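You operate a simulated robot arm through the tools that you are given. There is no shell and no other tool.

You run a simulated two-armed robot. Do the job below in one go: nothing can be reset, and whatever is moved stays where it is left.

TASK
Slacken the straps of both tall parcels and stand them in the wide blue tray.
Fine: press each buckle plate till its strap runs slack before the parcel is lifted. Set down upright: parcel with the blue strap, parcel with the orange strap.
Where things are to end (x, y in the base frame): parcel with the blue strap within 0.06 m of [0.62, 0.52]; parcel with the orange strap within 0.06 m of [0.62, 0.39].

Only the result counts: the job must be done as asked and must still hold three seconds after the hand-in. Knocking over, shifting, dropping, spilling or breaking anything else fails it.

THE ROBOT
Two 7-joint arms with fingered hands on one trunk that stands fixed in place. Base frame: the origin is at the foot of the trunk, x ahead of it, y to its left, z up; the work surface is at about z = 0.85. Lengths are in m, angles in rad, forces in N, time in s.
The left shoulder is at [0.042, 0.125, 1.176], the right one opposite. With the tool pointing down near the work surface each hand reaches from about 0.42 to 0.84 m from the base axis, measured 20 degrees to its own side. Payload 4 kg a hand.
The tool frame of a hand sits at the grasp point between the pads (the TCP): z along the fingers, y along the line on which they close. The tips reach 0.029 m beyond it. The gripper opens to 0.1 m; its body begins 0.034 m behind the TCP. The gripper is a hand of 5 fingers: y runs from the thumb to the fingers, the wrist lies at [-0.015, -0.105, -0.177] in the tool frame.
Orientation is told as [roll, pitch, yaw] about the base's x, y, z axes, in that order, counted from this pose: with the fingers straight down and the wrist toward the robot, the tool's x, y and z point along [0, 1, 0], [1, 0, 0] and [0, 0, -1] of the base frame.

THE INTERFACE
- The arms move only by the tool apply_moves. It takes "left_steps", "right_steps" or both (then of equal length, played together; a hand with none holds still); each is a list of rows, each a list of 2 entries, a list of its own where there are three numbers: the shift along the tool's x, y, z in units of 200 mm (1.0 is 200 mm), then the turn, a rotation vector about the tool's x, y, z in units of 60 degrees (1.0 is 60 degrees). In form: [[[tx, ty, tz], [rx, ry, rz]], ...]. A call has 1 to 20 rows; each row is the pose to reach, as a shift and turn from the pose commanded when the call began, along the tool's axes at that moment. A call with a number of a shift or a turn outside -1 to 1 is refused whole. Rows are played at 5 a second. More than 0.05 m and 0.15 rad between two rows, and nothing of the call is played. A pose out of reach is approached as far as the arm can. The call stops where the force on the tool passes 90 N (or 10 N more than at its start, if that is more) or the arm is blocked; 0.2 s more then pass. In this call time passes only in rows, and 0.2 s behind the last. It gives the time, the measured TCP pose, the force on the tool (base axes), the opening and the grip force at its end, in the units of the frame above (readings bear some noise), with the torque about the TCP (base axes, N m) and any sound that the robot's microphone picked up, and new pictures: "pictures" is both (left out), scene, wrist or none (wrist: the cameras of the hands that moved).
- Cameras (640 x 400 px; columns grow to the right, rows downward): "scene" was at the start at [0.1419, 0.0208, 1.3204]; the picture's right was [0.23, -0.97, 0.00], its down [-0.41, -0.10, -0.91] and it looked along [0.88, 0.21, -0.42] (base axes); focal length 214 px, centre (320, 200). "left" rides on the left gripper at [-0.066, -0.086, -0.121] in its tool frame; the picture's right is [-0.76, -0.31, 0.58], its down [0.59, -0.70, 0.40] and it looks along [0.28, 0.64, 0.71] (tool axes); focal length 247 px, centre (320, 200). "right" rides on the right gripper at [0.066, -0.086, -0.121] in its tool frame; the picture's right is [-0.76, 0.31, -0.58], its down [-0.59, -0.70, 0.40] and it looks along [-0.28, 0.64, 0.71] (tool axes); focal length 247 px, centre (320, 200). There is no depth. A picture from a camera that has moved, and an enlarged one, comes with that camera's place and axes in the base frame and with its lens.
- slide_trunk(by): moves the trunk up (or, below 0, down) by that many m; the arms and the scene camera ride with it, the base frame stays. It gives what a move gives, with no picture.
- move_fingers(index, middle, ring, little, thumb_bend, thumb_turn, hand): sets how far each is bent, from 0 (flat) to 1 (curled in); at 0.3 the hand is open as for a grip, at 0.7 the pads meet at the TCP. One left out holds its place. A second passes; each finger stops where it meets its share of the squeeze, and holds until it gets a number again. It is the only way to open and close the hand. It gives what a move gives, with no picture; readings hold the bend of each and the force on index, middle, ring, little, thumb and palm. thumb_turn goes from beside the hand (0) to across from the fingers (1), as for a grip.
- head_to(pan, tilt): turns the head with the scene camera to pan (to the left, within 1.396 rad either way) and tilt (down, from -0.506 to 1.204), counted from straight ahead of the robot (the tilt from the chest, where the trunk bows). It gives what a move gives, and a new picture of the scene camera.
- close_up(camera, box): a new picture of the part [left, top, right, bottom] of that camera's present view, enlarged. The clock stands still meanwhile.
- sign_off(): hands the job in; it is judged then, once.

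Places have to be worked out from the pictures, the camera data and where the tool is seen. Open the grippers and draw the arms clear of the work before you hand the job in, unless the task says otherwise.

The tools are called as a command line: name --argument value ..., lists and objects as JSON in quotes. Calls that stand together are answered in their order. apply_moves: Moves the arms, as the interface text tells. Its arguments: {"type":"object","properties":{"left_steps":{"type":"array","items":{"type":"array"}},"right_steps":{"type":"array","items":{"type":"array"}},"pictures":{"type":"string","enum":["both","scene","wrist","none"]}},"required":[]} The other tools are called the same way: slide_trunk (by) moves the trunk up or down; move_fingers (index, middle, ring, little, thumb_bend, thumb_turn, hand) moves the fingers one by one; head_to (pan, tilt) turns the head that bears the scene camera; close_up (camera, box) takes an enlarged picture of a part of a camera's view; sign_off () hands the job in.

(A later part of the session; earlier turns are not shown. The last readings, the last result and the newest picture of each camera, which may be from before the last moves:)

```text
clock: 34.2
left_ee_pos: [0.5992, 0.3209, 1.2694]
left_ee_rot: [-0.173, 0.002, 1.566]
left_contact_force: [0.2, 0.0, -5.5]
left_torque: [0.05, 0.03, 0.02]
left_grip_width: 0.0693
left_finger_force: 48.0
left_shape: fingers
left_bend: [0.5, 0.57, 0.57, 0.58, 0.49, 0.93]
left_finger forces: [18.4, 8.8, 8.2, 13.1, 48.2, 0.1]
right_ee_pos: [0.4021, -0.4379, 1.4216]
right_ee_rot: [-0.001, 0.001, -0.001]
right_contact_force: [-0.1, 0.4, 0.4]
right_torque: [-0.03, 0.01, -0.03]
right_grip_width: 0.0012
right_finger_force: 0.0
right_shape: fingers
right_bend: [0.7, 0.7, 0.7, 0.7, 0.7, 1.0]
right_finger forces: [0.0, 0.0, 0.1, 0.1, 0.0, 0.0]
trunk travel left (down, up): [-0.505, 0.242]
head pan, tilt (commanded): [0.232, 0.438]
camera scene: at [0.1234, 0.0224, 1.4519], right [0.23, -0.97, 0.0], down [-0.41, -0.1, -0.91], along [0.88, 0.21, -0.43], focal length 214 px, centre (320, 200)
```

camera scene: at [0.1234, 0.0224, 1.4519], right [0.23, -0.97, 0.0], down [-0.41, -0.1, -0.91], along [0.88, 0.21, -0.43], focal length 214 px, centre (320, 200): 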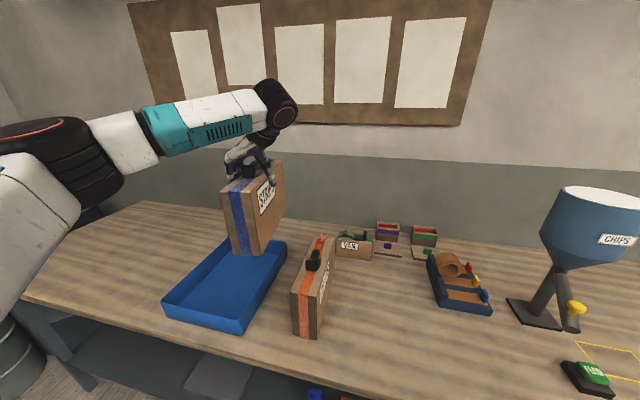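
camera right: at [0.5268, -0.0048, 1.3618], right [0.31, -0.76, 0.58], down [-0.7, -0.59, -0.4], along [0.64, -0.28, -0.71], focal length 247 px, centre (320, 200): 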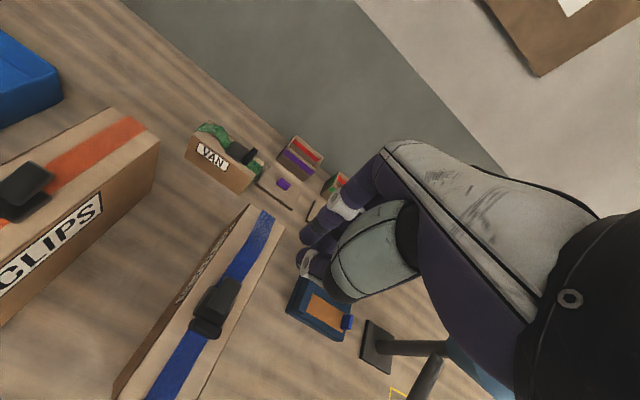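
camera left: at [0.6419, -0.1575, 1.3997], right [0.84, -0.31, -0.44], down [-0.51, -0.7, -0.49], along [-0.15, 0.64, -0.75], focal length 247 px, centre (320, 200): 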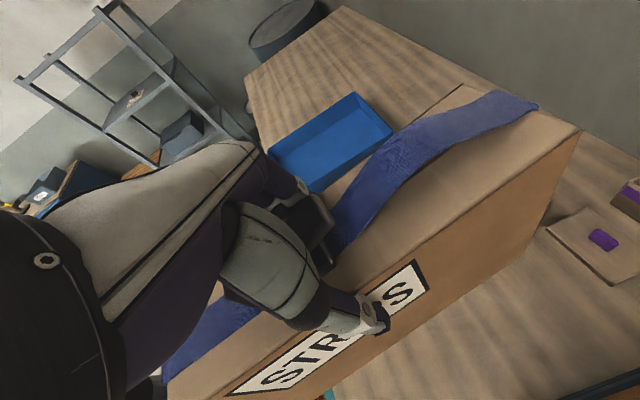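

The parcel is above the tray's near-right side. I will take a close-up to measure the tray again from this higher viewpoint before moving the last stretch.

close_up --camera "scene" --box '[140, 220, 340, 350]'

apply_moves --left_steps '[[[0, 0.2, 0], [0, 0, 0]], [[0, 0.4, 0], [0, 0, 0]], [[-0.02, 0.6, 0], [0, 0, 0]], [[-0.03, 0.8, 0], [0, 0, 0]], [[-0.03, 1.0, 0], [0, 0, 0]]]' --pictures "both"

close_up --camera "scene" --box '[140, 160, 320, 350]'

```text
3.08 times, centred on (240, 285) of scene
camera zoom: at [0.1234, 0.0224, 1.4519], right [0.23, -0.97, 0.0], down [-0.41, -0.1, -0.91], along [0.88, 0.21, -0.43], focal length 660 px, centre (566, -62)
```

zoom: 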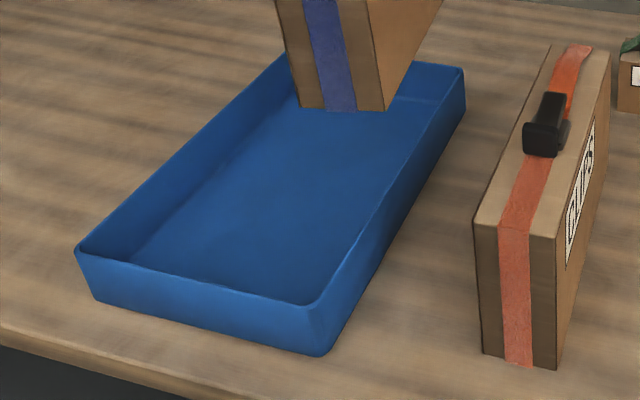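

```text
clock: 35.4
left_ee_pos: [0.6079, 0.519, 1.269]
left_ee_rot: [-0.172, 0.0, 1.568]
left_contact_force: [0.3, -0.9, -5.2]
left_torque: [0.06, 0.05, 0.02]
left_grip_width: 0.0688
left_finger_force: 47.8
left_shape: fingers
left_bend: [0.5, 0.57, 0.57, 0.58, 0.5, 0.93]
left_finger forces: [17.9, 8.7, 8.1, 12.9, 47.6, 0.0]
right_ee_pos: [0.4028, -0.4385, 1.4214]
right_ee_rot: [0.0, 0.001, 0.0]
right_contact_force: [0.0, 0.7, -0.6]
right_torque: [-0.01, 0.01, -0.03]
right_grip_width: 0.0012
right_finger_force: 0.1
right_shape: fingers
right_bend: [0.7, 0.7, 0.7, 0.7, 0.7, 1.0]
right_finger forces: [0.0, 0.0, 0.1, 0.0, 0.1, 0.0]
trunk travel left (down, up): [-0.505, 0.242]
head pan, tilt (commanded): [0.232, 0.438]
camera scene: at [0.124, 0.022, 1.4519], right [0.23, -0.97, 0.0], down [-0.41, -0.1, -0.9], along [0.88, 0.21, -0.43], focal length 214 px, centre (320, 200)
camera left: at [0.6501, 0.4338, 1.3993], right [0.84, -0.31, -0.44], down [-0.51, -0.7, -0.49], along [-0.15, 0.64, -0.75], focal length 247 px, centre (320, 200)
```

scene: 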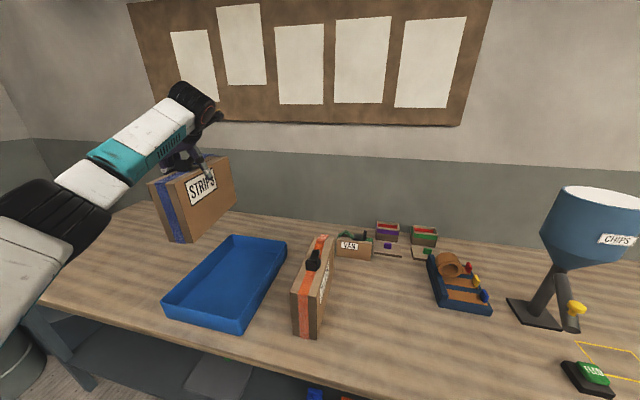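
left: 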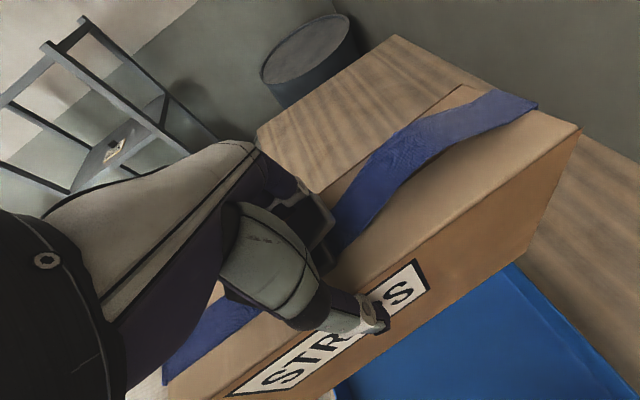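

```text
2.11 times, centred on (230, 255) of scene
camera zoom: at [0.124, 0.022, 1.4519], right [0.23, -0.97, 0.0], down [-0.41, -0.1, -0.9], along [0.88, 0.21, -0.43], focal length 452 px, centre (510, 84)
```

zoom: 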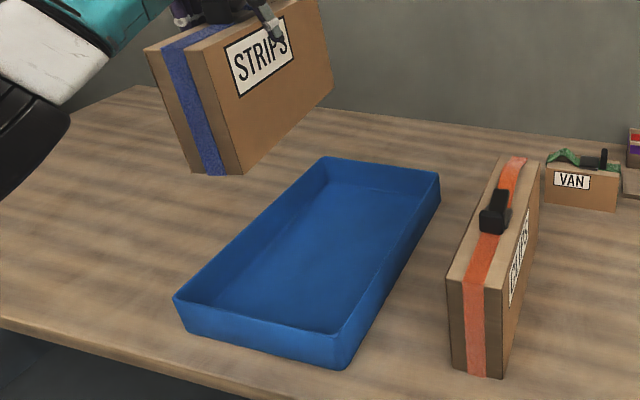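

Comparing parcel and tray in the same view, blue's centre is about +0.06 from the tray's middle line, which is nearly right, but the parcel looks yawed by roughly +0.06 rad in the grip. I will turn the hand back by that amount, shift 6 mm more toward +y, and lower until the bottom is a few centimetres above the rim.

apply_moves --left_steps '[[[0, 0.03, 0], [0.005, 0, 0.028]], [[0, 0.03, 0], [0.01, 0, 0.056]], [[0.035, 0.03, 0.2], [0.01, 0, 0.056]], [[0.07, 0.03, 0.4], [0.01, 0, 0.056]], [[0.105, 0.03, 0.6], [0.01, 0, 0.056]], [[0.13, 0.03, 0.73], [0.01, 0, 0.056]]]' --pictures "both"

close_up --camera "scene" --box '[120, 180, 320, 350]'

```text
clock: 36.8
left_ee_pos: [0.6074, 0.5238, 1.1208]
left_ee_rot: [-0.174, 0.002, 1.506]
left_contact_force: [0.4, -0.2, -5.0]
left_torque: [0.07, 0.07, 0.04]
left_grip_width: 0.0688
left_finger_force: 47.0
left_shape: fingers
left_bend: [0.5, 0.57, 0.57, 0.58, 0.5, 0.93]
left_finger forces: [17.5, 8.6, 7.9, 12.7, 46.9, 0.1]
right_ee_pos: [0.403, -0.439, 1.4225]
right_ee_rot: [-0.001, 0.002, -0.001]
right_contact_force: [-0.5, 0.4, 0.5]
right_torque: [-0.01, 0.03, -0.01]
right_grip_width: 0.0014
right_finger_force: 0.0
right_shape: fingers
right_bend: [0.7, 0.7, 0.7, 0.7, 0.7, 1.0]
right_finger forces: [0.1, 0.0, 0.1, 0.0, 0.1, 0.1]
trunk travel left (down, up): [-0.505, 0.242]
head pan, tilt (commanded): [0.232, 0.438]
camera scene: at [0.124, 0.0211, 1.4519], right [0.23, -0.97, 0.0], down [-0.41, -0.1, -0.91], along [0.88, 0.21, -0.43], focal length 214 px, centre (320, 200)
camera left: at [0.6448, 0.4356, 1.2514], right [0.82, -0.36, -0.44], down [-0.55, -0.67, -0.49], along [-0.11, 0.65, -0.75], focal length 247 px, centre (320, 200)
```

scene: 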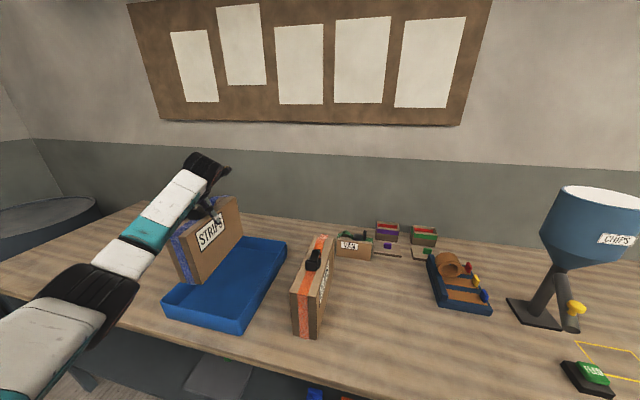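
left: 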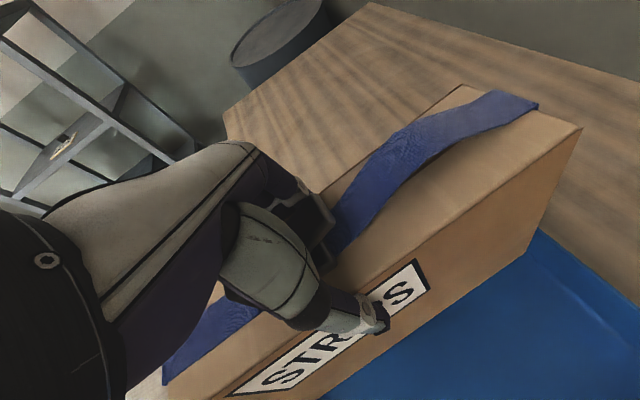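

```text
2.35 times, centred on (220, 265) of scene
camera zoom: at [0.124, 0.0211, 1.4519], right [0.23, -0.97, 0.0], down [-0.41, -0.1, -0.91], along [0.88, 0.21, -0.43], focal length 505 px, centre (555, 47)
```

zoom: 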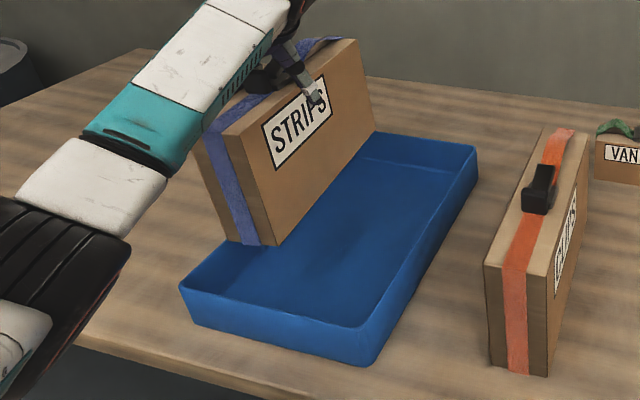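

The parcel sits inside the tray outline with about 2 cm to the left wall, near yaw zero, bottom at z ≈ 0.957. I will lower it further, slowing near the floor.

apply_moves --left_steps '[[[0.026, 0, 0.148], [0, 0, 0]], [[0.052, 0, 0.296], [0, 0, 0]], [[0.07, 0, 0.394], [0, 0, 0]], [[0.078, 0, 0.443], [0, 0, 0]], [[0.0818, 0, 0.463], [0, 0, 0]]]' --pictures "both"

close_up --camera "scene" --box '[120, 180, 320, 350]'

```text
clock: 38.0
left_ee_pos: [0.6069, 0.5258, 1.0271]
left_ee_rot: [-0.172, 0.0, 1.507]
left_contact_force: [-0.3, -0.4, -5.4]
left_torque: [0.07, 0.06, 0.01]
left_grip_width: 0.0689
left_finger_force: 47.2
left_shape: fingers
left_bend: [0.5, 0.57, 0.57, 0.58, 0.5, 0.93]
left_finger forces: [17.4, 8.5, 8.0, 12.7, 47.0, 0.0]
right_ee_pos: [0.404, -0.4393, 1.4206]
right_ee_rot: [0.0, 0.002, 0.001]
right_contact_force: [0.1, 0.4, -0.3]
right_torque: [-0.01, -0.01, 0.0]
right_grip_width: 0.0017
right_finger_force: 0.0
right_shape: fingers
right_bend: [0.7, 0.7, 0.7, 0.7, 0.7, 1.0]
right_finger forces: [0.0, 0.0, 0.1, 0.0, 0.0, 0.0]
trunk travel left (down, up): [-0.505, 0.242]
head pan, tilt (commanded): [0.232, 0.438]
camera scene: at [0.124, 0.0211, 1.4519], right [0.23, -0.97, 0.0], down [-0.41, -0.1, -0.91], along [0.88, 0.21, -0.43], focal length 214 px, centre (320, 200)
camera left: at [0.6447, 0.4367, 1.1573], right [0.82, -0.36, -0.44], down [-0.55, -0.67, -0.49], along [-0.11, 0.65, -0.75], focal length 247 px, centre (320, 200)
```

scene: 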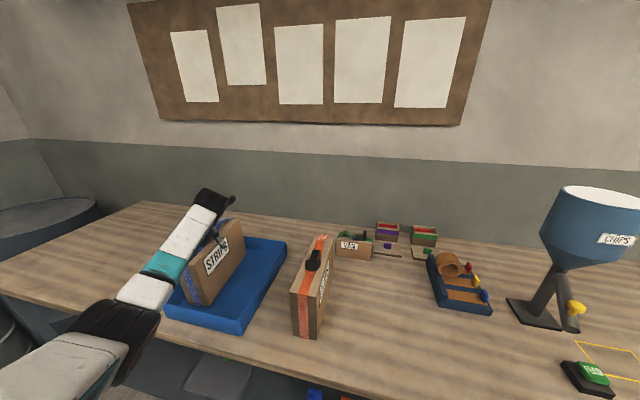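
left: 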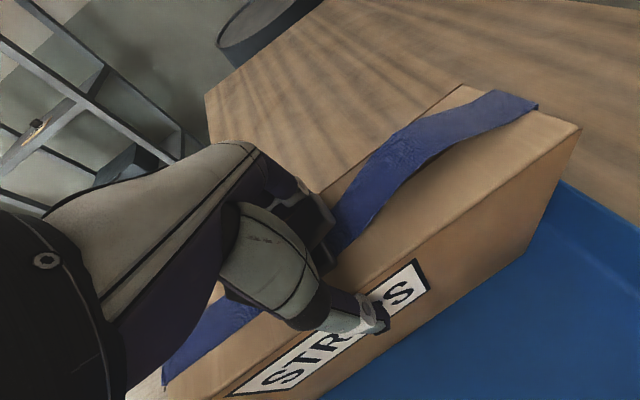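

```text
2.35 times, centred on (220, 265) of scene
camera zoom: at [0.124, 0.0211, 1.4519], right [0.23, -0.97, 0.0], down [-0.41, -0.1, -0.91], along [0.88, 0.21, -0.43], focal length 505 px, centre (555, 47)
```

zoom: 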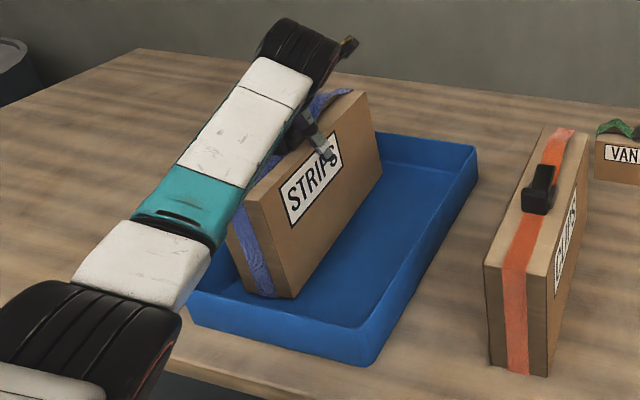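

Bottom is about 8 mm above the tray floor. I lower in 3 mm steps until the force shows the tray taking the weight.

apply_moves --left_steps '[[[0.0026, 0, 0.015], [0, 0, 0]], [[0.0052, 0, 0.03], [0, 0, 0]], [[0.007, 0, 0.04], [0, 0, 0]], [[0.0087, 0, 0.049], [0, 0, 0]]]' --pictures "none"

```text
clock: 39.0
left_ee_pos: [0.6073, 0.5247, 1.0196]
left_ee_rot: [-0.176, -0.002, 1.506]
left_contact_force: [-0.6, 0.4, 2.3]
left_torque: [0.05, 0.2, 0.01]
left_grip_width: 0.0688
left_finger_force: 47.4
left_shape: fingers
left_bend: [0.5, 0.57, 0.57, 0.58, 0.5, 0.93]
left_finger forces: [17.2, 8.6, 8.2, 12.8, 48.4, 0.0]
right_ee_pos: [0.4031, -0.44, 1.4206]
right_ee_rot: [0.0, -0.001, 0.0]
right_contact_force: [0.1, 0.8, -0.8]
right_torque: [0.03, 0.04, 0.01]
right_grip_width: 0.0012
right_finger_force: 0.0
right_shape: fingers
right_bend: [0.7, 0.7, 0.7, 0.7, 0.7, 1.0]
right_finger forces: [0.0, 0.0, 0.0, 0.0, 0.0, 0.1]
trunk travel left (down, up): [-0.505, 0.242]
head pan, tilt (commanded): [0.232, 0.438]
```

Force changed from -5.4 to +2.3 N at TCP z = 1.0196, so the parcel rests on the tray floor. I press 1.5 mm more to seat it and then look before opening.

apply_moves --left_steps '[[[0.001, 0, 0.005], [0, 0, 0]], [[0.0013, 0, 0.0075], [0, 0, 0]]]' --pictures "both"

close_up --camera "scene" --box '[120, 180, 320, 350]'

```text
clock: 39.6
left_ee_pos: [0.6061, 0.5241, 1.0195]
left_ee_rot: [-0.178, -0.002, 1.508]
left_contact_force: [0.6, -0.9, 10.1]
left_torque: [0.18, 0.25, -0.04]
left_grip_width: 0.0687
left_finger_force: 48.5
left_shape: fingers
left_bend: [0.5, 0.57, 0.57, 0.58, 0.5, 0.93]
left_finger forces: [17.0, 8.9, 8.4, 12.9, 49.3, 0.0]
right_ee_pos: [0.4018, -0.4417, 1.4212]
right_ee_rot: [0.002, 0.0, -0.001]
right_contact_force: [0.3, -0.2, 0.0]
right_torque: [0.01, 0.01, 0.02]
right_grip_width: 0.0014
right_finger_force: 0.1
right_shape: fingers
right_bend: [0.7, 0.7, 0.7, 0.7, 0.7, 1.0]
right_finger forces: [0.1, 0.0, 0.0, 0.0, 0.1, 0.0]
trunk travel left (down, up): [-0.505, 0.242]
head pan, tilt (commanded): [0.232, 0.438]
camera scene: at [0.1225, 0.0196, 1.4522], right [0.23, -0.97, 0.0], down [-0.41, -0.1, -0.91], along [0.88, 0.21, -0.42], focal length 214 px, centre (320, 200)
camera left: at [0.6438, 0.4356, 1.1491], right [0.83, -0.36, -0.43], down [-0.55, -0.67, -0.5], along [-0.11, 0.65, -0.75], focal length 247 px, centre (320, 200)
```

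scene: 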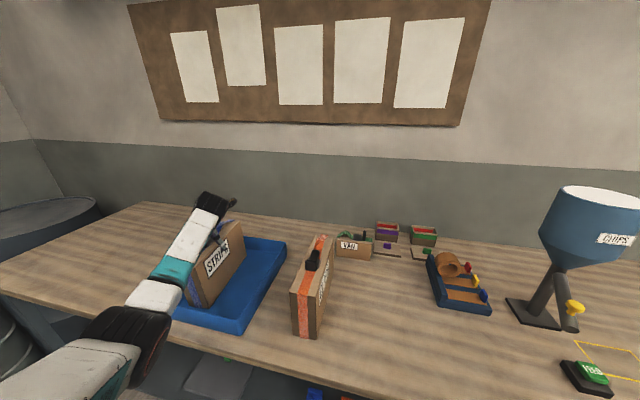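
left: 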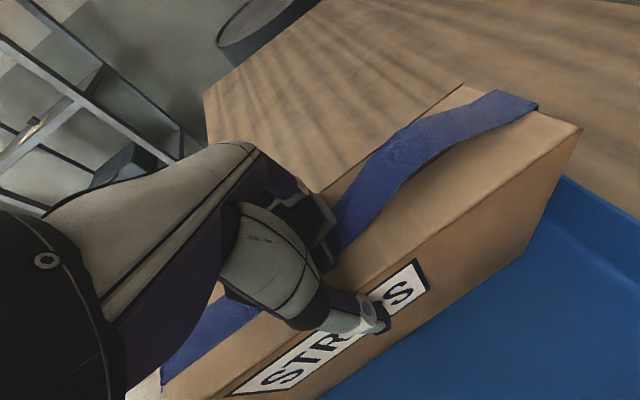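

```text
2.35 times, centred on (220, 265) of scene
camera zoom: at [0.1225, 0.0196, 1.4522], right [0.23, -0.97, 0.0], down [-0.41, -0.1, -0.91], along [0.88, 0.21, -0.42], focal length 505 px, centre (555, 47)
```

zoom: 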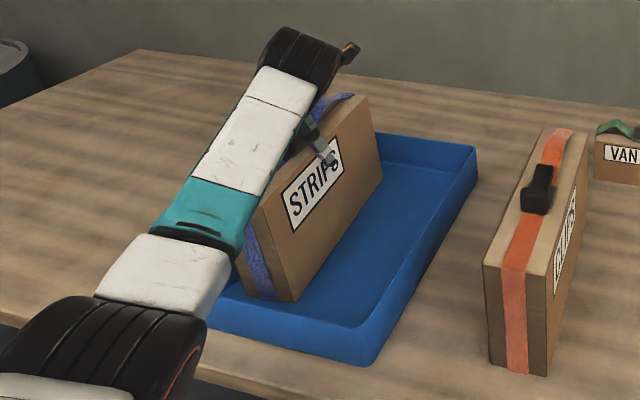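

Blue is seated (10 N upward) and upright in the tray. I open the hand.

move_fingers --hand "left" --index 0.2 --middle 0.2 --ring 0.2 --little 0.2 --thumb_bend 0.2 --thumb_turn 1.0

close_up --camera "left" --box '[0, 0, 640, 400]'

close_up --camera "scene" --box '[120, 180, 320, 350]'

```text
clock: 40.6
left_ee_pos: [0.6071, 0.5236, 1.0158]
left_ee_rot: [-0.173, 0.0, 1.505]
left_contact_force: [-0.6, -1.0, 0.6]
left_torque: [0.0, 0.0, -0.02]
left_grip_width: 0.1166
left_finger_force: 0.2
left_shape: fingers
left_bend: [0.2, 0.2, 0.2, 0.2, 0.2, 0.97]
left_finger forces: [0.0, 0.1, 0.1, 0.0, 0.5, 0.1]
right_ee_pos: [0.4025, -0.4402, 1.4213]
right_ee_rot: [0.0, 0.0, -0.002]
right_contact_force: [0.1, 0.1, -0.4]
right_torque: [0.03, 0.01, 0.02]
right_grip_width: 0.0014
right_finger_force: 0.1
right_shape: fingers
right_bend: [0.7, 0.7, 0.7, 0.7, 0.7, 1.0]
right_finger forces: [0.1, 0.0, 0.0, 0.0, 0.1, 0.0]
trunk travel left (down, up): [-0.505, 0.242]
head pan, tilt (commanded): [0.232, 0.438]
```

```text
1.00 times, centred on (320, 200) of left (not enlarged: the box is as wide or as high as the picture)
camera zoom: at [0.6443, 0.436, 1.1467], right [0.82, -0.36, -0.44], down [-0.55, -0.67, -0.49], along [-0.11, 0.65, -0.75], focal length 247 px, centre (320, 200)
```

zoom: 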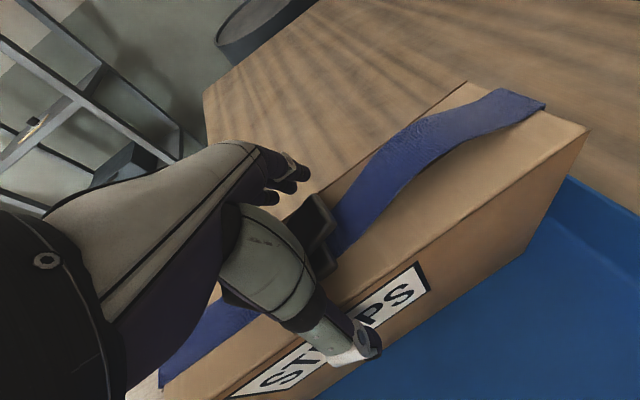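

```text
2.35 times, centred on (220, 265) of scene
camera zoom: at [0.1233, 0.0204, 1.452], right [0.23, -0.97, 0.0], down [-0.41, -0.1, -0.91], along [0.88, 0.21, -0.42], focal length 505 px, centre (555, 47)
```

zoom: 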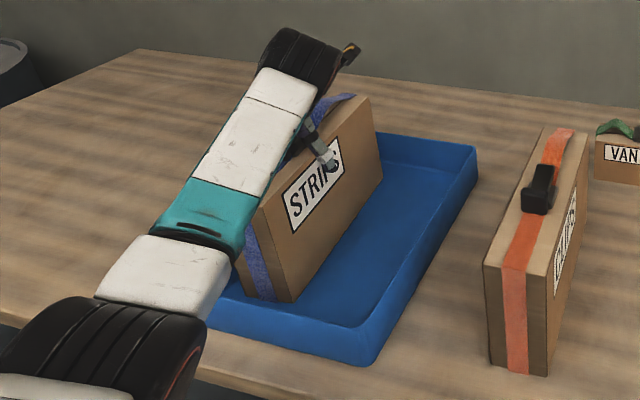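

Released; the parcel stays upright. I raise the hand straight up out of it.

apply_moves --left_steps '[[[-0.0087, 0, -0.049], [0, 0, 0]], [[-0.026, 0, -0.148], [0, 0, 0]], [[-0.06, 0, -0.34], [0, 0, 0]], [[-0.095, 0, -0.54], [0, 0, 0]], [[-0.13, 0, -0.74], [0, 0, 0]], [[-0.165, 0, -0.935], [0, 0, 0]]]' --pictures "both"

close_up --camera "scene" --box '[120, 180, 320, 350]'

```text
clock: 42.0
left_ee_pos: [0.606, 0.524, 1.2072]
left_ee_rot: [-0.172, 0.0, 1.506]
left_contact_force: [0.2, 0.2, 0.5]
left_torque: [0.0, -0.02, -0.02]
left_grip_width: 0.1162
left_finger_force: 0.2
left_shape: fingers
left_bend: [0.2, 0.2, 0.2, 0.2, 0.2, 0.97]
left_finger forces: [0.0, 0.0, 0.1, 0.0, 0.1, 0.1]
right_ee_pos: [0.4027, -0.4415, 1.4206]
right_ee_rot: [0.0, 0.0, -0.001]
right_contact_force: [-0.4, -0.9, -0.3]
right_torque: [0.03, 0.02, 0.0]
right_grip_width: 0.0014
right_finger_force: 0.1
right_shape: fingers
right_bend: [0.7, 0.7, 0.7, 0.7, 0.7, 1.0]
right_finger forces: [0.0, 0.1, 0.0, 0.0, 0.1, 0.0]
trunk travel left (down, up): [-0.505, 0.242]
head pan, tilt (commanded): [0.232, 0.438]
camera scene: at [0.1232, 0.0202, 1.452], right [0.23, -0.97, 0.0], down [-0.41, -0.1, -0.91], along [0.88, 0.21, -0.42], focal length 214 px, centre (320, 200)
camera left: at [0.6441, 0.4355, 1.3374], right [0.82, -0.36, -0.44], down [-0.56, -0.67, -0.49], along [-0.11, 0.65, -0.75], focal length 247 px, centre (320, 200)
```

scene: 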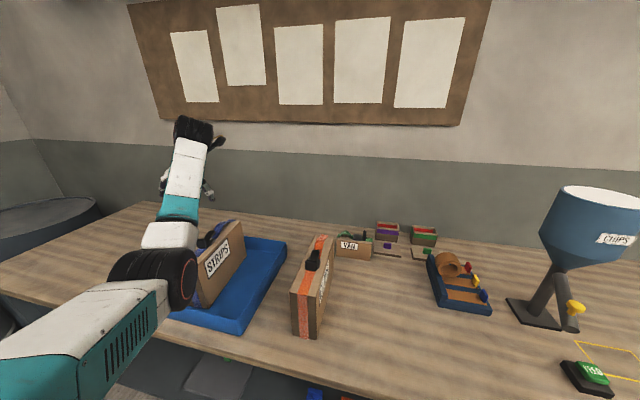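
left: 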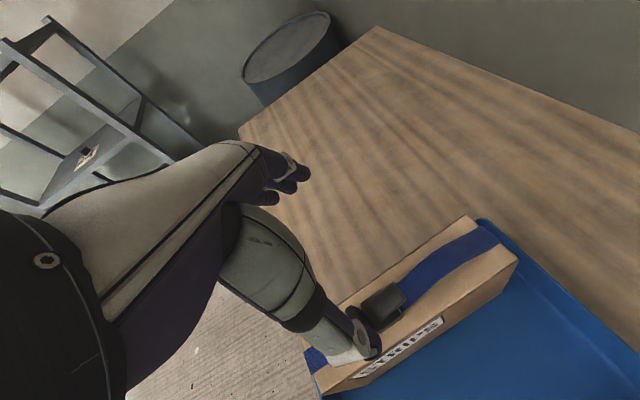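

```text
2.35 times, centred on (220, 265) of scene
camera zoom: at [0.1232, 0.0202, 1.452], right [0.23, -0.97, 0.0], down [-0.41, -0.1, -0.91], along [0.88, 0.21, -0.42], focal length 505 px, centre (555, 47)
```

zoom: 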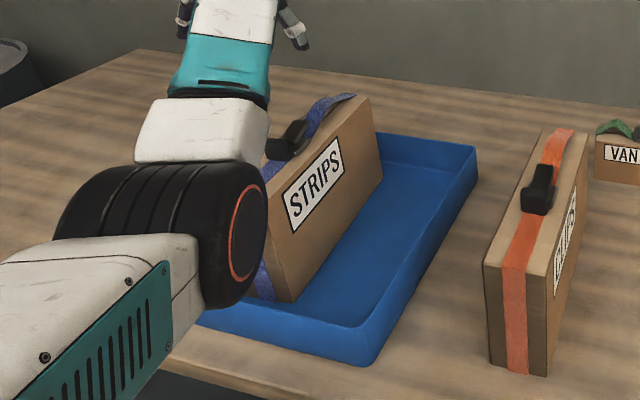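

Blue now stands in the tray with its centre at about (0.621, 0.513), measured from the wrist camera, and a slight yaw of 0.06 rad. The grip turned the parcel by about +0.12 rad relative to the hand and toward the thumb by 1 cm, so for orange I will pre-yaw the hand to about 1.45 and now travel back toward it.

apply_moves --left_steps '[[[-0.01, -0.15, -0.05], [0.003, 0, 0.017]], [[-0.02, -0.35, -0.1], [0.006, 0, 0.034]], [[-0.03, -0.55, -0.1], [0.009, 0, 0.052]], [[-0.04, -0.75, -0.1], [0.009, 0, 0.052]], [[-0.05, -0.95, -0.1], [0.009, 0, 0.052]]]' --pictures "none"

apply_moves --left_steps '[[[-0.02, -0.2, 0], [0, 0, 0]], [[-0.04, -0.4, 0], [0, 0, 0]], [[-0.06, -0.6, 0], [0, 0, 0]], [[-0.08, -0.8, 0], [0, 0, 0]], [[-0.09, -0.9, 0], [0, 0, 0]]]' --pictures "both"

```text
clock: 43.2
left_ee_pos: [0.6016, 0.3325, 1.2279]
left_ee_rot: [-0.174, -0.002, 1.453]
left_contact_force: [0.4, -0.4, 0.6]
left_torque: [0.0, -0.02, -0.02]
left_grip_width: 0.1161
left_finger_force: 0.1
left_shape: fingers
left_bend: [0.2, 0.2, 0.2, 0.2, 0.2, 0.97]
left_finger forces: [0.1, 0.0, 0.0, 0.1, 0.0, 0.1]
right_ee_pos: [0.4025, -0.442, 1.4201]
right_ee_rot: [0.001, 0.0, 0.001]
right_contact_force: [0.4, -0.2, -0.1]
right_torque: [0.01, 0.01, 0.03]
right_grip_width: 0.0015
right_finger_force: 0.2
right_shape: fingers
right_bend: [0.7, 0.7, 0.7, 0.7, 0.7, 1.0]
right_finger forces: [0.0, 0.0, 0.0, 0.1, 0.1, 0.0]
trunk travel left (down, up): [-0.505, 0.242]
head pan, tilt (commanded): [0.232, 0.438]
```

```text
clock: 44.4
left_ee_pos: [0.6075, 0.161, 1.2259]
left_ee_rot: [-0.174, -0.001, 1.45]
left_contact_force: [0.5, 0.4, -0.6]
left_torque: [0.01, -0.03, 0.02]
left_grip_width: 0.1165
left_finger_force: 0.1
left_shape: fingers
left_bend: [0.2, 0.2, 0.2, 0.2, 0.2, 0.97]
left_finger forces: [0.0, 0.0, 0.0, 0.0, 0.1, 0.0]
left hand out of reach, approached as far as the arm can: row 5
right_ee_pos: [0.4032, -0.4407, 1.4216]
right_ee_rot: [-0.001, 0.002, 0.0]
right_contact_force: [-0.2, 0.6, 0.0]
right_torque: [0.02, -0.03, 0.01]
right_grip_width: 0.0012
right_finger_force: 0.1
right_shape: fingers
right_bend: [0.7, 0.7, 0.7, 0.7, 0.7, 1.0]
right_finger forces: [0.1, 0.0, 0.0, 0.0, 0.1, 0.1]
trunk travel left (down, up): [-0.505, 0.242]
head pan, tilt (commanded): [0.232, 0.438]
camera scene: at [0.124, 0.0208, 1.4519], right [0.23, -0.97, 0.0], down [-0.41, -0.1, -0.91], along [0.88, 0.21, -0.43], focal length 214 px, centre (320, 200)
camera left: at [0.6396, 0.0702, 1.3568], right [0.8, -0.41, -0.44], down [-0.59, -0.64, -0.5], along [-0.08, 0.66, -0.75], focal length 247 px, centre (320, 200)
```

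scene: 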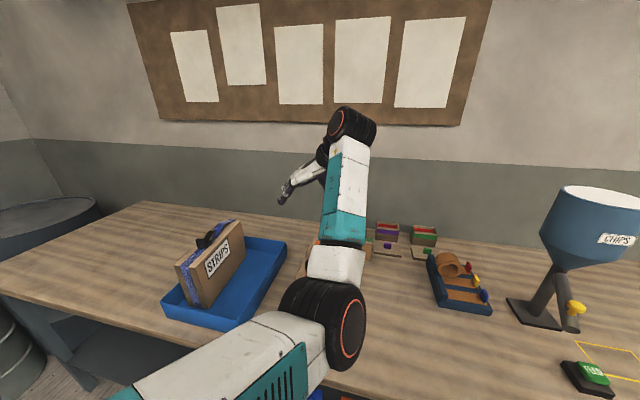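
left: 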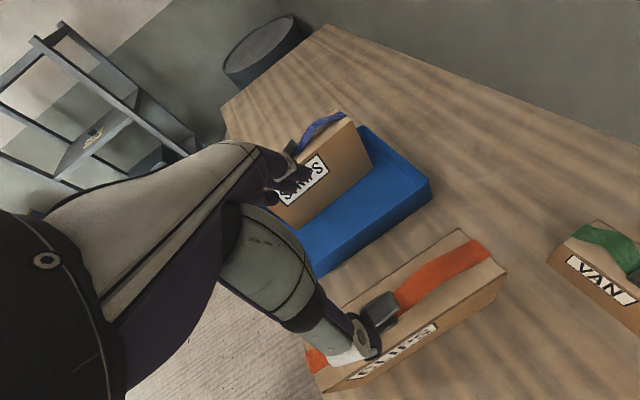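

Orange measures at centre (0.611, 0.1505), yaw about zero, and the hand at (0.6075, 0.161) already has the right y offset for the thumb-side shift. The arm reported a reach limit just past here, so I will only lower from this spot (with 7 mm back in x) to z ≈ 1.06 and check the pose.

apply_moves --left_steps '[[[0.036, 0, 0.16], [0, 0, 0]], [[0.072, 0, 0.32], [0, 0, 0]], [[0.108, 0, 0.48], [0, 0, 0]], [[0.145, 0, 0.65], [0, 0, 0]], [[0.181, -0.004, 0.811], [0, 0, 0]]]' --pictures "both"

close_up --camera "left" --box '[160, 80, 560, 400]'

```text
clock: 45.6
left_ee_pos: [0.5996, 0.1611, 1.0607]
left_ee_rot: [-0.175, 0.001, 1.452]
left_contact_force: [-0.1, -0.9, 0.4]
left_torque: [-0.01, 0.03, -0.01]
left_grip_width: 0.1166
left_finger_force: 0.1
left_shape: fingers
left_bend: [0.2, 0.2, 0.2, 0.2, 0.2, 0.97]
left_finger forces: [0.0, 0.0, 0.0, 0.0, 0.0, 0.0]
right_ee_pos: [0.4036, -0.441, 1.4204]
right_ee_rot: [-0.001, 0.0, 0.0]
right_contact_force: [0.3, -0.6, 0.8]
right_torque: [-0.01, -0.02, -0.02]
right_grip_width: 0.0015
right_finger_force: 0.1
right_shape: fingers
right_bend: [0.7, 0.7, 0.7, 0.7, 0.7, 1.0]
right_finger forces: [0.0, 0.0, 0.0, 0.0, 0.1, 0.0]
trunk travel left (down, up): [-0.505, 0.242]
head pan, tilt (commanded): [0.232, 0.438]
camera scene: at [0.1235, 0.0205, 1.452], right [0.23, -0.97, 0.0], down [-0.41, -0.1, -0.91], along [0.88, 0.21, -0.42], focal length 214 px, centre (320, 200)
camera left: at [0.6322, 0.0701, 1.1911], right [0.8, -0.4, -0.44], down [-0.59, -0.64, -0.5], along [-0.08, 0.66, -0.75], focal length 247 px, centre (320, 200)
```

scene: 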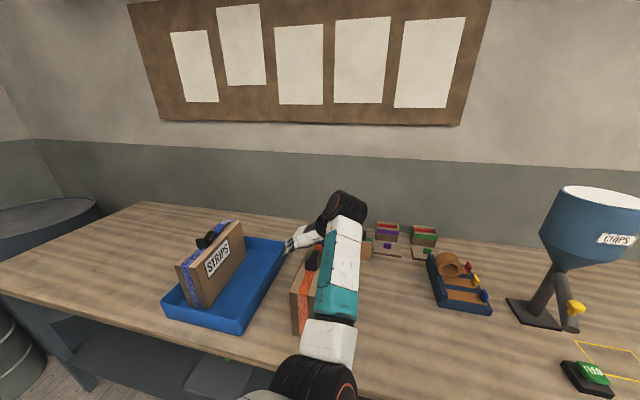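
left: 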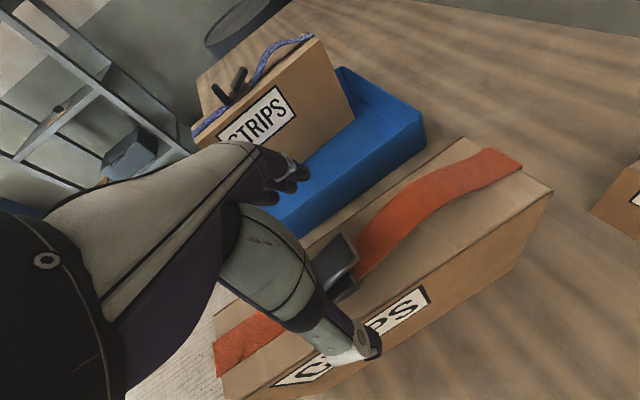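

```text
1.25 times, centred on (360, 240) of left
camera zoom: at [0.6322, 0.0701, 1.1911], right [0.8, -0.4, -0.44], down [-0.59, -0.64, -0.5], along [-0.08, 0.66, -0.75], focal length 309 px, centre (270, 150)
```

zoom: 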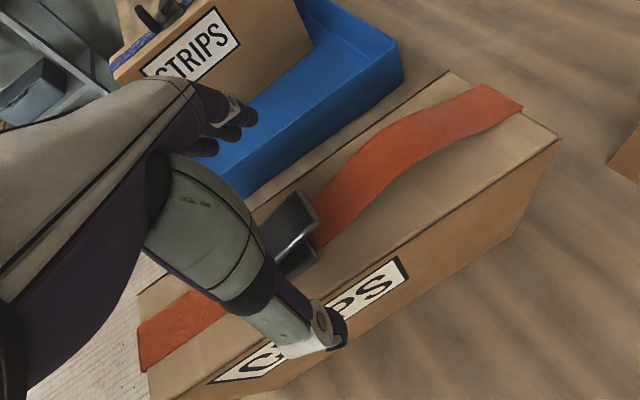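

Alignment looks good: tab and buckle inside the cavity, thumb outside the CLIPS face. I lower the last 4.8 cm carefully.

apply_moves --left_steps '[[[0.01, 0, 0.06], [0, 0, 0]], [[0.02, 0, 0.115], [0, 0, 0]], [[0.029, 0, 0.165], [0, 0, 0]], [[0.036, 0, 0.205], [0, 0, 0]], [[0.042, 0, 0.24], [0, 0, 0]]]' --pictures "both"

close_up --camera "left" --box '[160, 80, 560, 400]'

```text
clock: 46.8
left_ee_pos: [0.5991, 0.1608, 1.0112]
left_ee_rot: [-0.174, 0.0, 1.452]
left_contact_force: [0.5, 0.3, 0.5]
left_torque: [-0.02, 0.02, 0.02]
left_grip_width: 0.1163
left_finger_force: 0.0
left_shape: fingers
left_bend: [0.2, 0.2, 0.2, 0.2, 0.2, 0.97]
left_finger forces: [0.0, 0.0, 0.1, 0.0, 0.0, 0.1]
right_ee_pos: [0.4033, -0.4392, 1.4221]
right_ee_rot: [0.0, 0.0, 0.0]
right_contact_force: [-0.8, 0.3, -0.8]
right_torque: [0.0, -0.03, 0.01]
right_grip_width: 0.0013
right_finger_force: 0.1
right_shape: fingers
right_bend: [0.7, 0.7, 0.7, 0.7, 0.7, 1.0]
right_finger forces: [0.0, 0.0, 0.0, 0.0, 0.1, 0.0]
trunk travel left (down, up): [-0.505, 0.242]
head pan, tilt (commanded): [0.232, 0.438]
camera scene: at [0.1234, 0.0204, 1.452], right [0.23, -0.97, 0.0], down [-0.41, -0.1, -0.91], along [0.88, 0.21, -0.42], focal length 214 px, centre (320, 200)
camera left: at [0.6312, 0.0707, 1.142], right [0.8, -0.41, -0.44], down [-0.59, -0.64, -0.49], along [-0.08, 0.66, -0.75], focal length 247 px, centre (320, 200)
```

scene: 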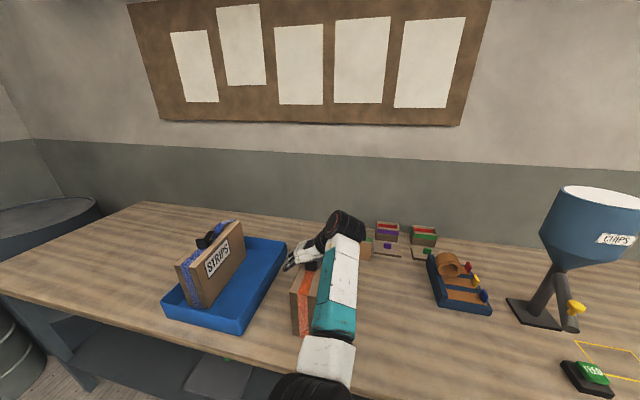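
left: 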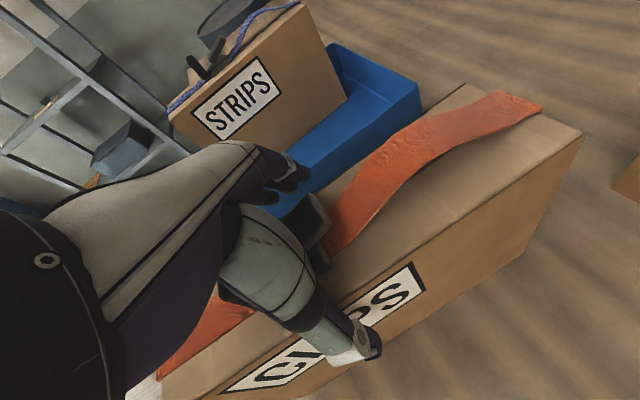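

```text
1.25 times, centred on (360, 240) of left
camera zoom: at [0.6312, 0.0707, 1.142], right [0.8, -0.41, -0.44], down [-0.59, -0.64, -0.49], along [-0.08, 0.66, -0.75], focal length 309 px, centre (270, 150)
```

zoom: 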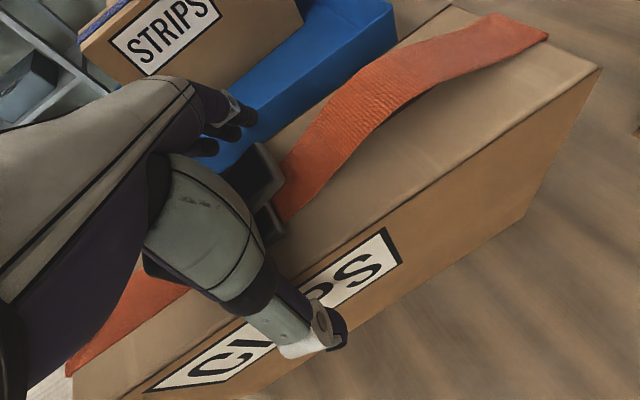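

In place without contact at z = 1.011. I close the hand on the orange parcel.

move_fingers --hand "left" --index 0.7 --middle 0.7 --ring 0.7 --little 0.7 --thumb_bend 0.7 --thumb_turn 1.0

close_up --camera "left" --box '[0, 0, 640, 400]'

```text
clock: 47.8
left_ee_pos: [0.5983, 0.1621, 1.0122]
left_ee_rot: [-0.175, 0.0, 1.452]
left_contact_force: [1.0, 0.4, 5.3]
left_torque: [0.33, -0.06, -0.47]
left_grip_width: 0.0721
left_finger_force: 54.5
left_shape: fingers
left_bend: [0.47, 0.56, 0.57, 0.58, 0.5, 0.95]
left_finger forces: [18.5, 9.5, 8.5, 18.0, 54.5, 0.0]
right_ee_pos: [0.403, -0.4404, 1.4213]
right_ee_rot: [0.001, -0.001, -0.001]
right_contact_force: [-1.0, 0.7, 0.2]
right_torque: [-0.03, 0.0, -0.03]
right_grip_width: 0.0013
right_finger_force: 0.1
right_shape: fingers
right_bend: [0.7, 0.7, 0.7, 0.7, 0.7, 1.0]
right_finger forces: [0.0, 0.0, 0.1, 0.0, 0.1, 0.0]
trunk travel left (down, up): [-0.505, 0.242]
head pan, tilt (commanded): [0.232, 0.438]
```

```text
1.00 times, centred on (320, 200) of left (not enlarged: the box is as wide or as high as the picture)
camera zoom: at [0.6311, 0.0706, 1.1427], right [0.8, -0.41, -0.44], down [-0.59, -0.64, -0.5], along [-0.08, 0.66, -0.75], focal length 247 px, centre (320, 200)
```

zoom: 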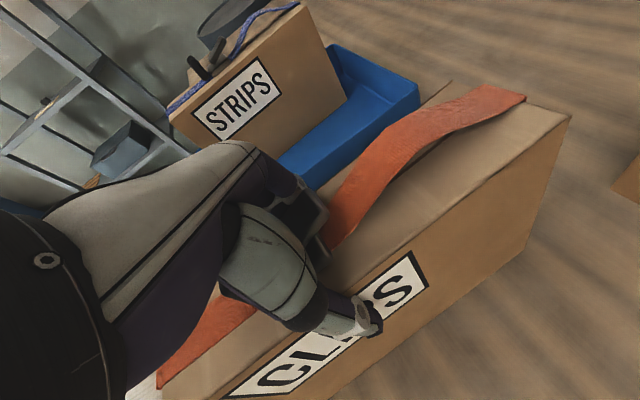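

Firm grip (0.072 m, 54 N), though closing turned the parcel by about +0.1 rad; I will undo that in the air. Lifting 2 cm first to check hold and weight.

apply_moves --left_steps '[[[-0.0044, 0, -0.025], [0, 0, 0]], [[-0.0087, 0, -0.049], [0, 0, 0]], [[-0.013, 0, -0.074], [0, 0, 0]], [[-0.0174, 0, -0.0985], [0, 0, 0]], [[-0.0174, 0, -0.0985], [0, 0, 0]]]' --pictures "both"

```text
clock: 49.0
left_ee_pos: [0.5987, 0.1612, 1.0311]
left_ee_rot: [-0.175, 0.0, 1.45]
left_contact_force: [0.4, 0.5, -5.9]
left_torque: [0.04, 0.04, 0.01]
left_grip_width: 0.0721
left_finger_force: 51.5
left_shape: fingers
left_bend: [0.47, 0.57, 0.58, 0.59, 0.51, 0.94]
left_finger forces: [19.5, 9.1, 7.8, 14.8, 52.0, 0.0]
right_ee_pos: [0.4047, -0.4403, 1.4203]
right_ee_rot: [-0.001, 0.004, 0.0]
right_contact_force: [-1.3, 0.1, 0.6]
right_torque: [0.03, 0.01, -0.01]
right_grip_width: 0.0015
right_finger_force: 0.0
right_shape: fingers
right_bend: [0.7, 0.7, 0.7, 0.7, 0.7, 1.0]
right_finger forces: [0.1, 0.0, 0.0, 0.0, 0.0, 0.0]
trunk travel left (down, up): [-0.505, 0.242]
head pan, tilt (commanded): [0.232, 0.438]
camera scene: at [0.124, 0.0206, 1.4519], right [0.23, -0.97, 0.0], down [-0.41, -0.1, -0.91], along [0.88, 0.21, -0.43], focal length 214 px, centre (320, 200)
camera left: at [0.6317, 0.0708, 1.1624], right [0.8, -0.41, -0.44], down [-0.59, -0.64, -0.49], along [-0.08, 0.66, -0.75], focal length 247 px, centre (320, 200)
```

scene: 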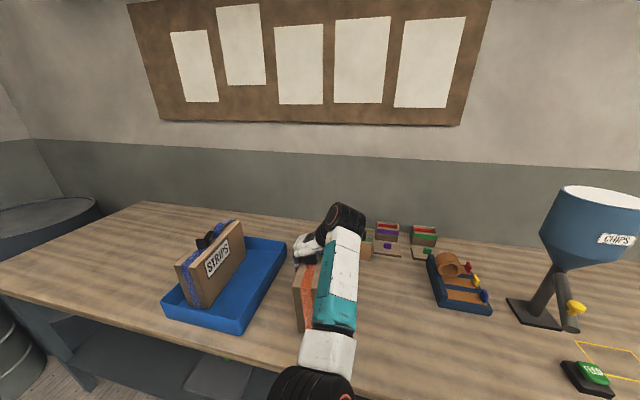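
left: 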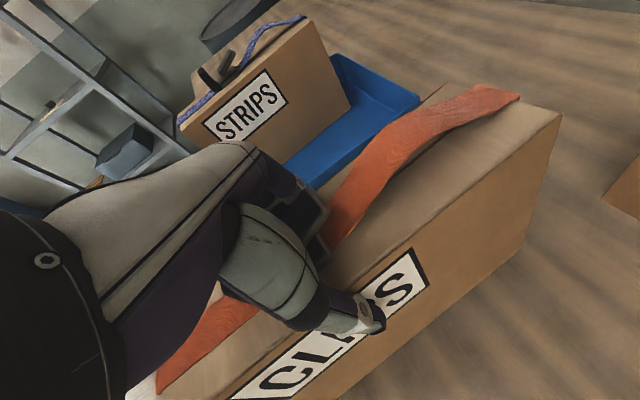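

Orange hangs cleanly with about 6 N weight. Before lifting high I zoom in on the wrist view to measure its yaw in the grip more accurately.

close_up --camera "left" --box '[400, 50, 600, 175]'

close_up --camera "left" --box '[140, 200, 440, 400]'

```text
3.20 times, centred on (500, 112) of left
camera zoom: at [0.6317, 0.0708, 1.1624], right [0.8, -0.41, -0.44], down [-0.59, -0.64, -0.49], along [-0.08, 0.66, -0.75], focal length 790 px, centre (-256, 480)
```

zoom: 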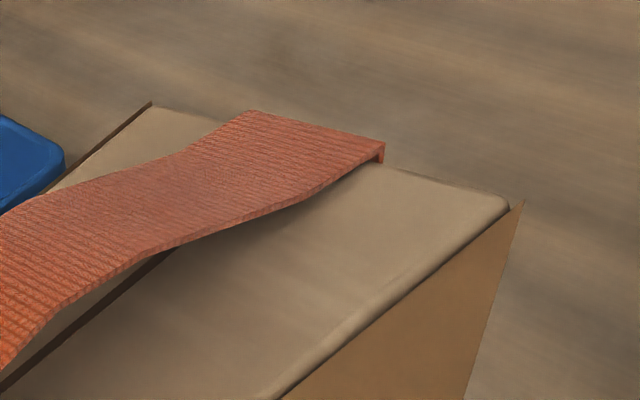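

```text
2.00 times, centred on (290, 300) of left
camera zoom: at [0.6317, 0.0708, 1.1624], right [0.8, -0.41, -0.44], down [-0.59, -0.64, -0.49], along [-0.08, 0.66, -0.75], focal length 494 px, centre (380, 0)
```

zoom: 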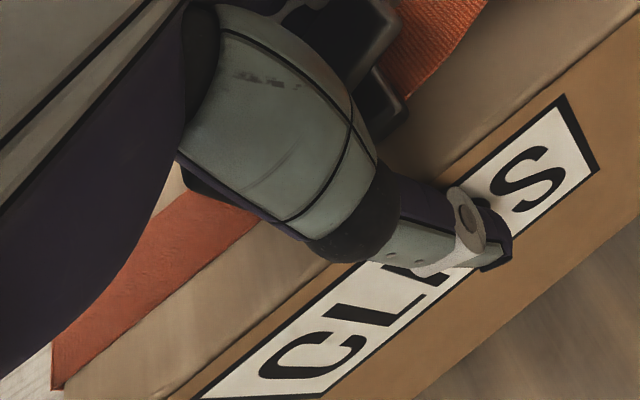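

The long top edge gives a parcel yaw of about +0.08 rad and centre about (+0.013, -0.005) from the TCP. I lift to z ≈ 1.15 (bottom about 0.99, well above the rim) while turning the hand back by 0.07 rad.

apply_moves --left_steps '[[[-0.026, 0, -0.148], [0, 0, 0]], [[-0.052, 0, -0.296], [0.003, 0, 0.016]], [[-0.078, 0, -0.443], [0.006, 0, 0.033]], [[-0.104, 0, -0.591], [0.009, 0, 0.05]], [[-0.104, 0, -0.591], [0.0116, 0, 0.066]]]' --pictures "scene"

```text
clock: 50.2
left_ee_pos: [0.5984, 0.1616, 1.1517]
left_ee_rot: [-0.173, 0.0, 1.38]
left_contact_force: [-0.9, 0.0, -5.7]
left_torque: [0.06, 0.07, 0.02]
left_grip_width: 0.0717
left_finger_force: 51.3
left_shape: fingers
left_bend: [0.47, 0.57, 0.58, 0.59, 0.51, 0.94]
left_finger forces: [19.6, 9.0, 7.8, 14.9, 52.0, 0.0]
right_ee_pos: [0.4033, -0.44, 1.4206]
right_ee_rot: [0.0, 0.002, 0.001]
right_contact_force: [1.0, 0.2, -0.1]
right_torque: [0.0, 0.04, 0.04]
right_grip_width: 0.0014
right_finger_force: 0.0
right_shape: fingers
right_bend: [0.7, 0.7, 0.7, 0.7, 0.7, 1.0]
right_finger forces: [0.0, 0.0, 0.0, 0.0, 0.0, 0.1]
trunk travel left (down, up): [-0.505, 0.242]
head pan, tilt (commanded): [0.232, 0.438]
camera scene: at [0.1241, 0.0206, 1.4519], right [0.23, -0.97, 0.0], down [-0.41, -0.1, -0.91], along [0.88, 0.21, -0.43], focal length 214 px, centre (320, 200)
```

scene: 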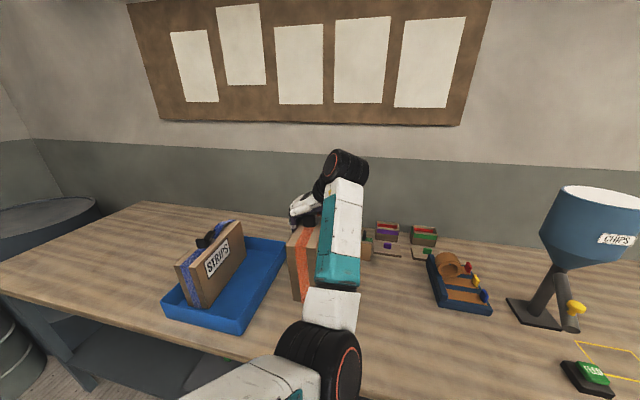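

Holding at z = 1.152. Now I carry it sideways toward the tray in two parts, first about 0.13 m.

apply_moves --left_steps '[[[0.033, 0.2, -0.006], [0, 0, 0]], [[0.066, 0.4, -0.012], [0, 0, 0]], [[0.1, 0.61, -0.018], [0, 0, 0]]]' --pictures "both"

close_up --camera "scene" --box '[140, 180, 340, 350]'

```text
clock: 51.0
left_ee_pos: [0.6023, 0.2867, 1.1505]
left_ee_rot: [-0.175, 0.002, 1.383]
left_contact_force: [0.0, 1.2, -4.6]
left_torque: [0.1, 0.02, -0.03]
left_grip_width: 0.0718
left_finger_force: 51.5
left_shape: fingers
left_bend: [0.47, 0.57, 0.58, 0.59, 0.51, 0.94]
left_finger forces: [19.4, 9.1, 8.1, 14.7, 51.8, 0.0]
right_ee_pos: [0.4032, -0.4382, 1.421]
right_ee_rot: [-0.003, 0.003, -0.001]
right_contact_force: [0.3, 1.7, 0.4]
right_torque: [-0.02, -0.02, -0.04]
right_grip_width: 0.0015
right_finger_force: 0.0
right_shape: fingers
right_bend: [0.7, 0.7, 0.7, 0.7, 0.7, 1.0]
right_finger forces: [0.0, 0.1, 0.1, 0.0, 0.1, 0.0]
trunk travel left (down, up): [-0.505, 0.242]
head pan, tilt (commanded): [0.232, 0.438]
camera scene: at [0.1241, 0.0225, 1.4518], right [0.23, -0.97, 0.0], down [-0.41, -0.1, -0.9], along [0.88, 0.21, -0.43], focal length 214 px, centre (320, 200)
camera left: at [0.6281, 0.1939, 1.2815], right [0.77, -0.46, -0.44], down [-0.63, -0.59, -0.49], along [-0.03, 0.66, -0.75], focal length 247 px, centre (320, 200)
```

scene: 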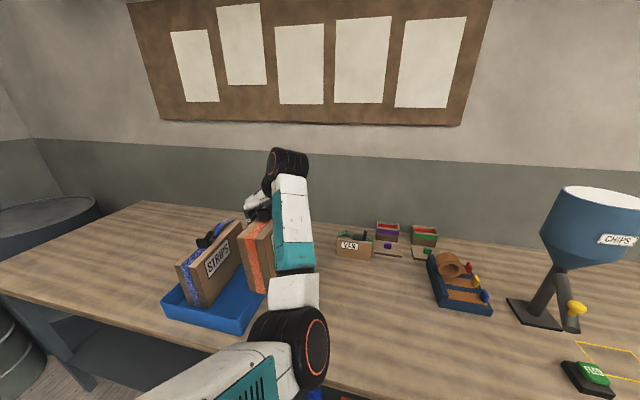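
left: 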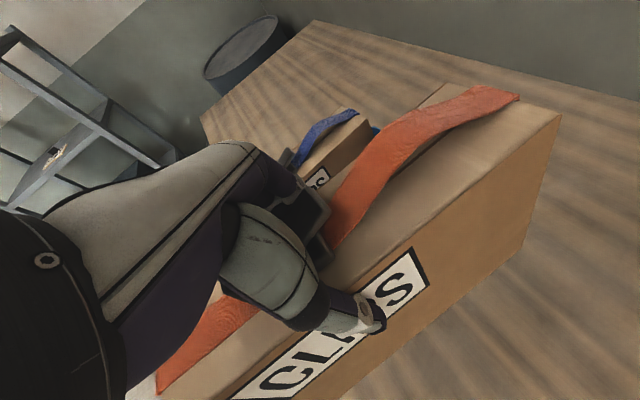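

```text
2.35 times, centred on (240, 265) of scene
camera zoom: at [0.1241, 0.0225, 1.4518], right [0.23, -0.97, 0.0], down [-0.41, -0.1, -0.9], along [0.88, 0.21, -0.43], focal length 505 px, centre (508, 47)
```

zoom: 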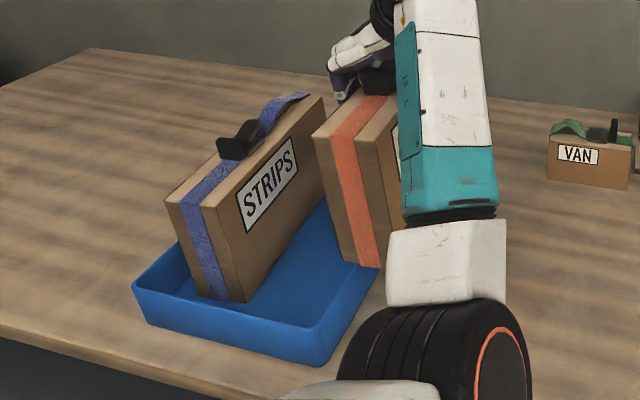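

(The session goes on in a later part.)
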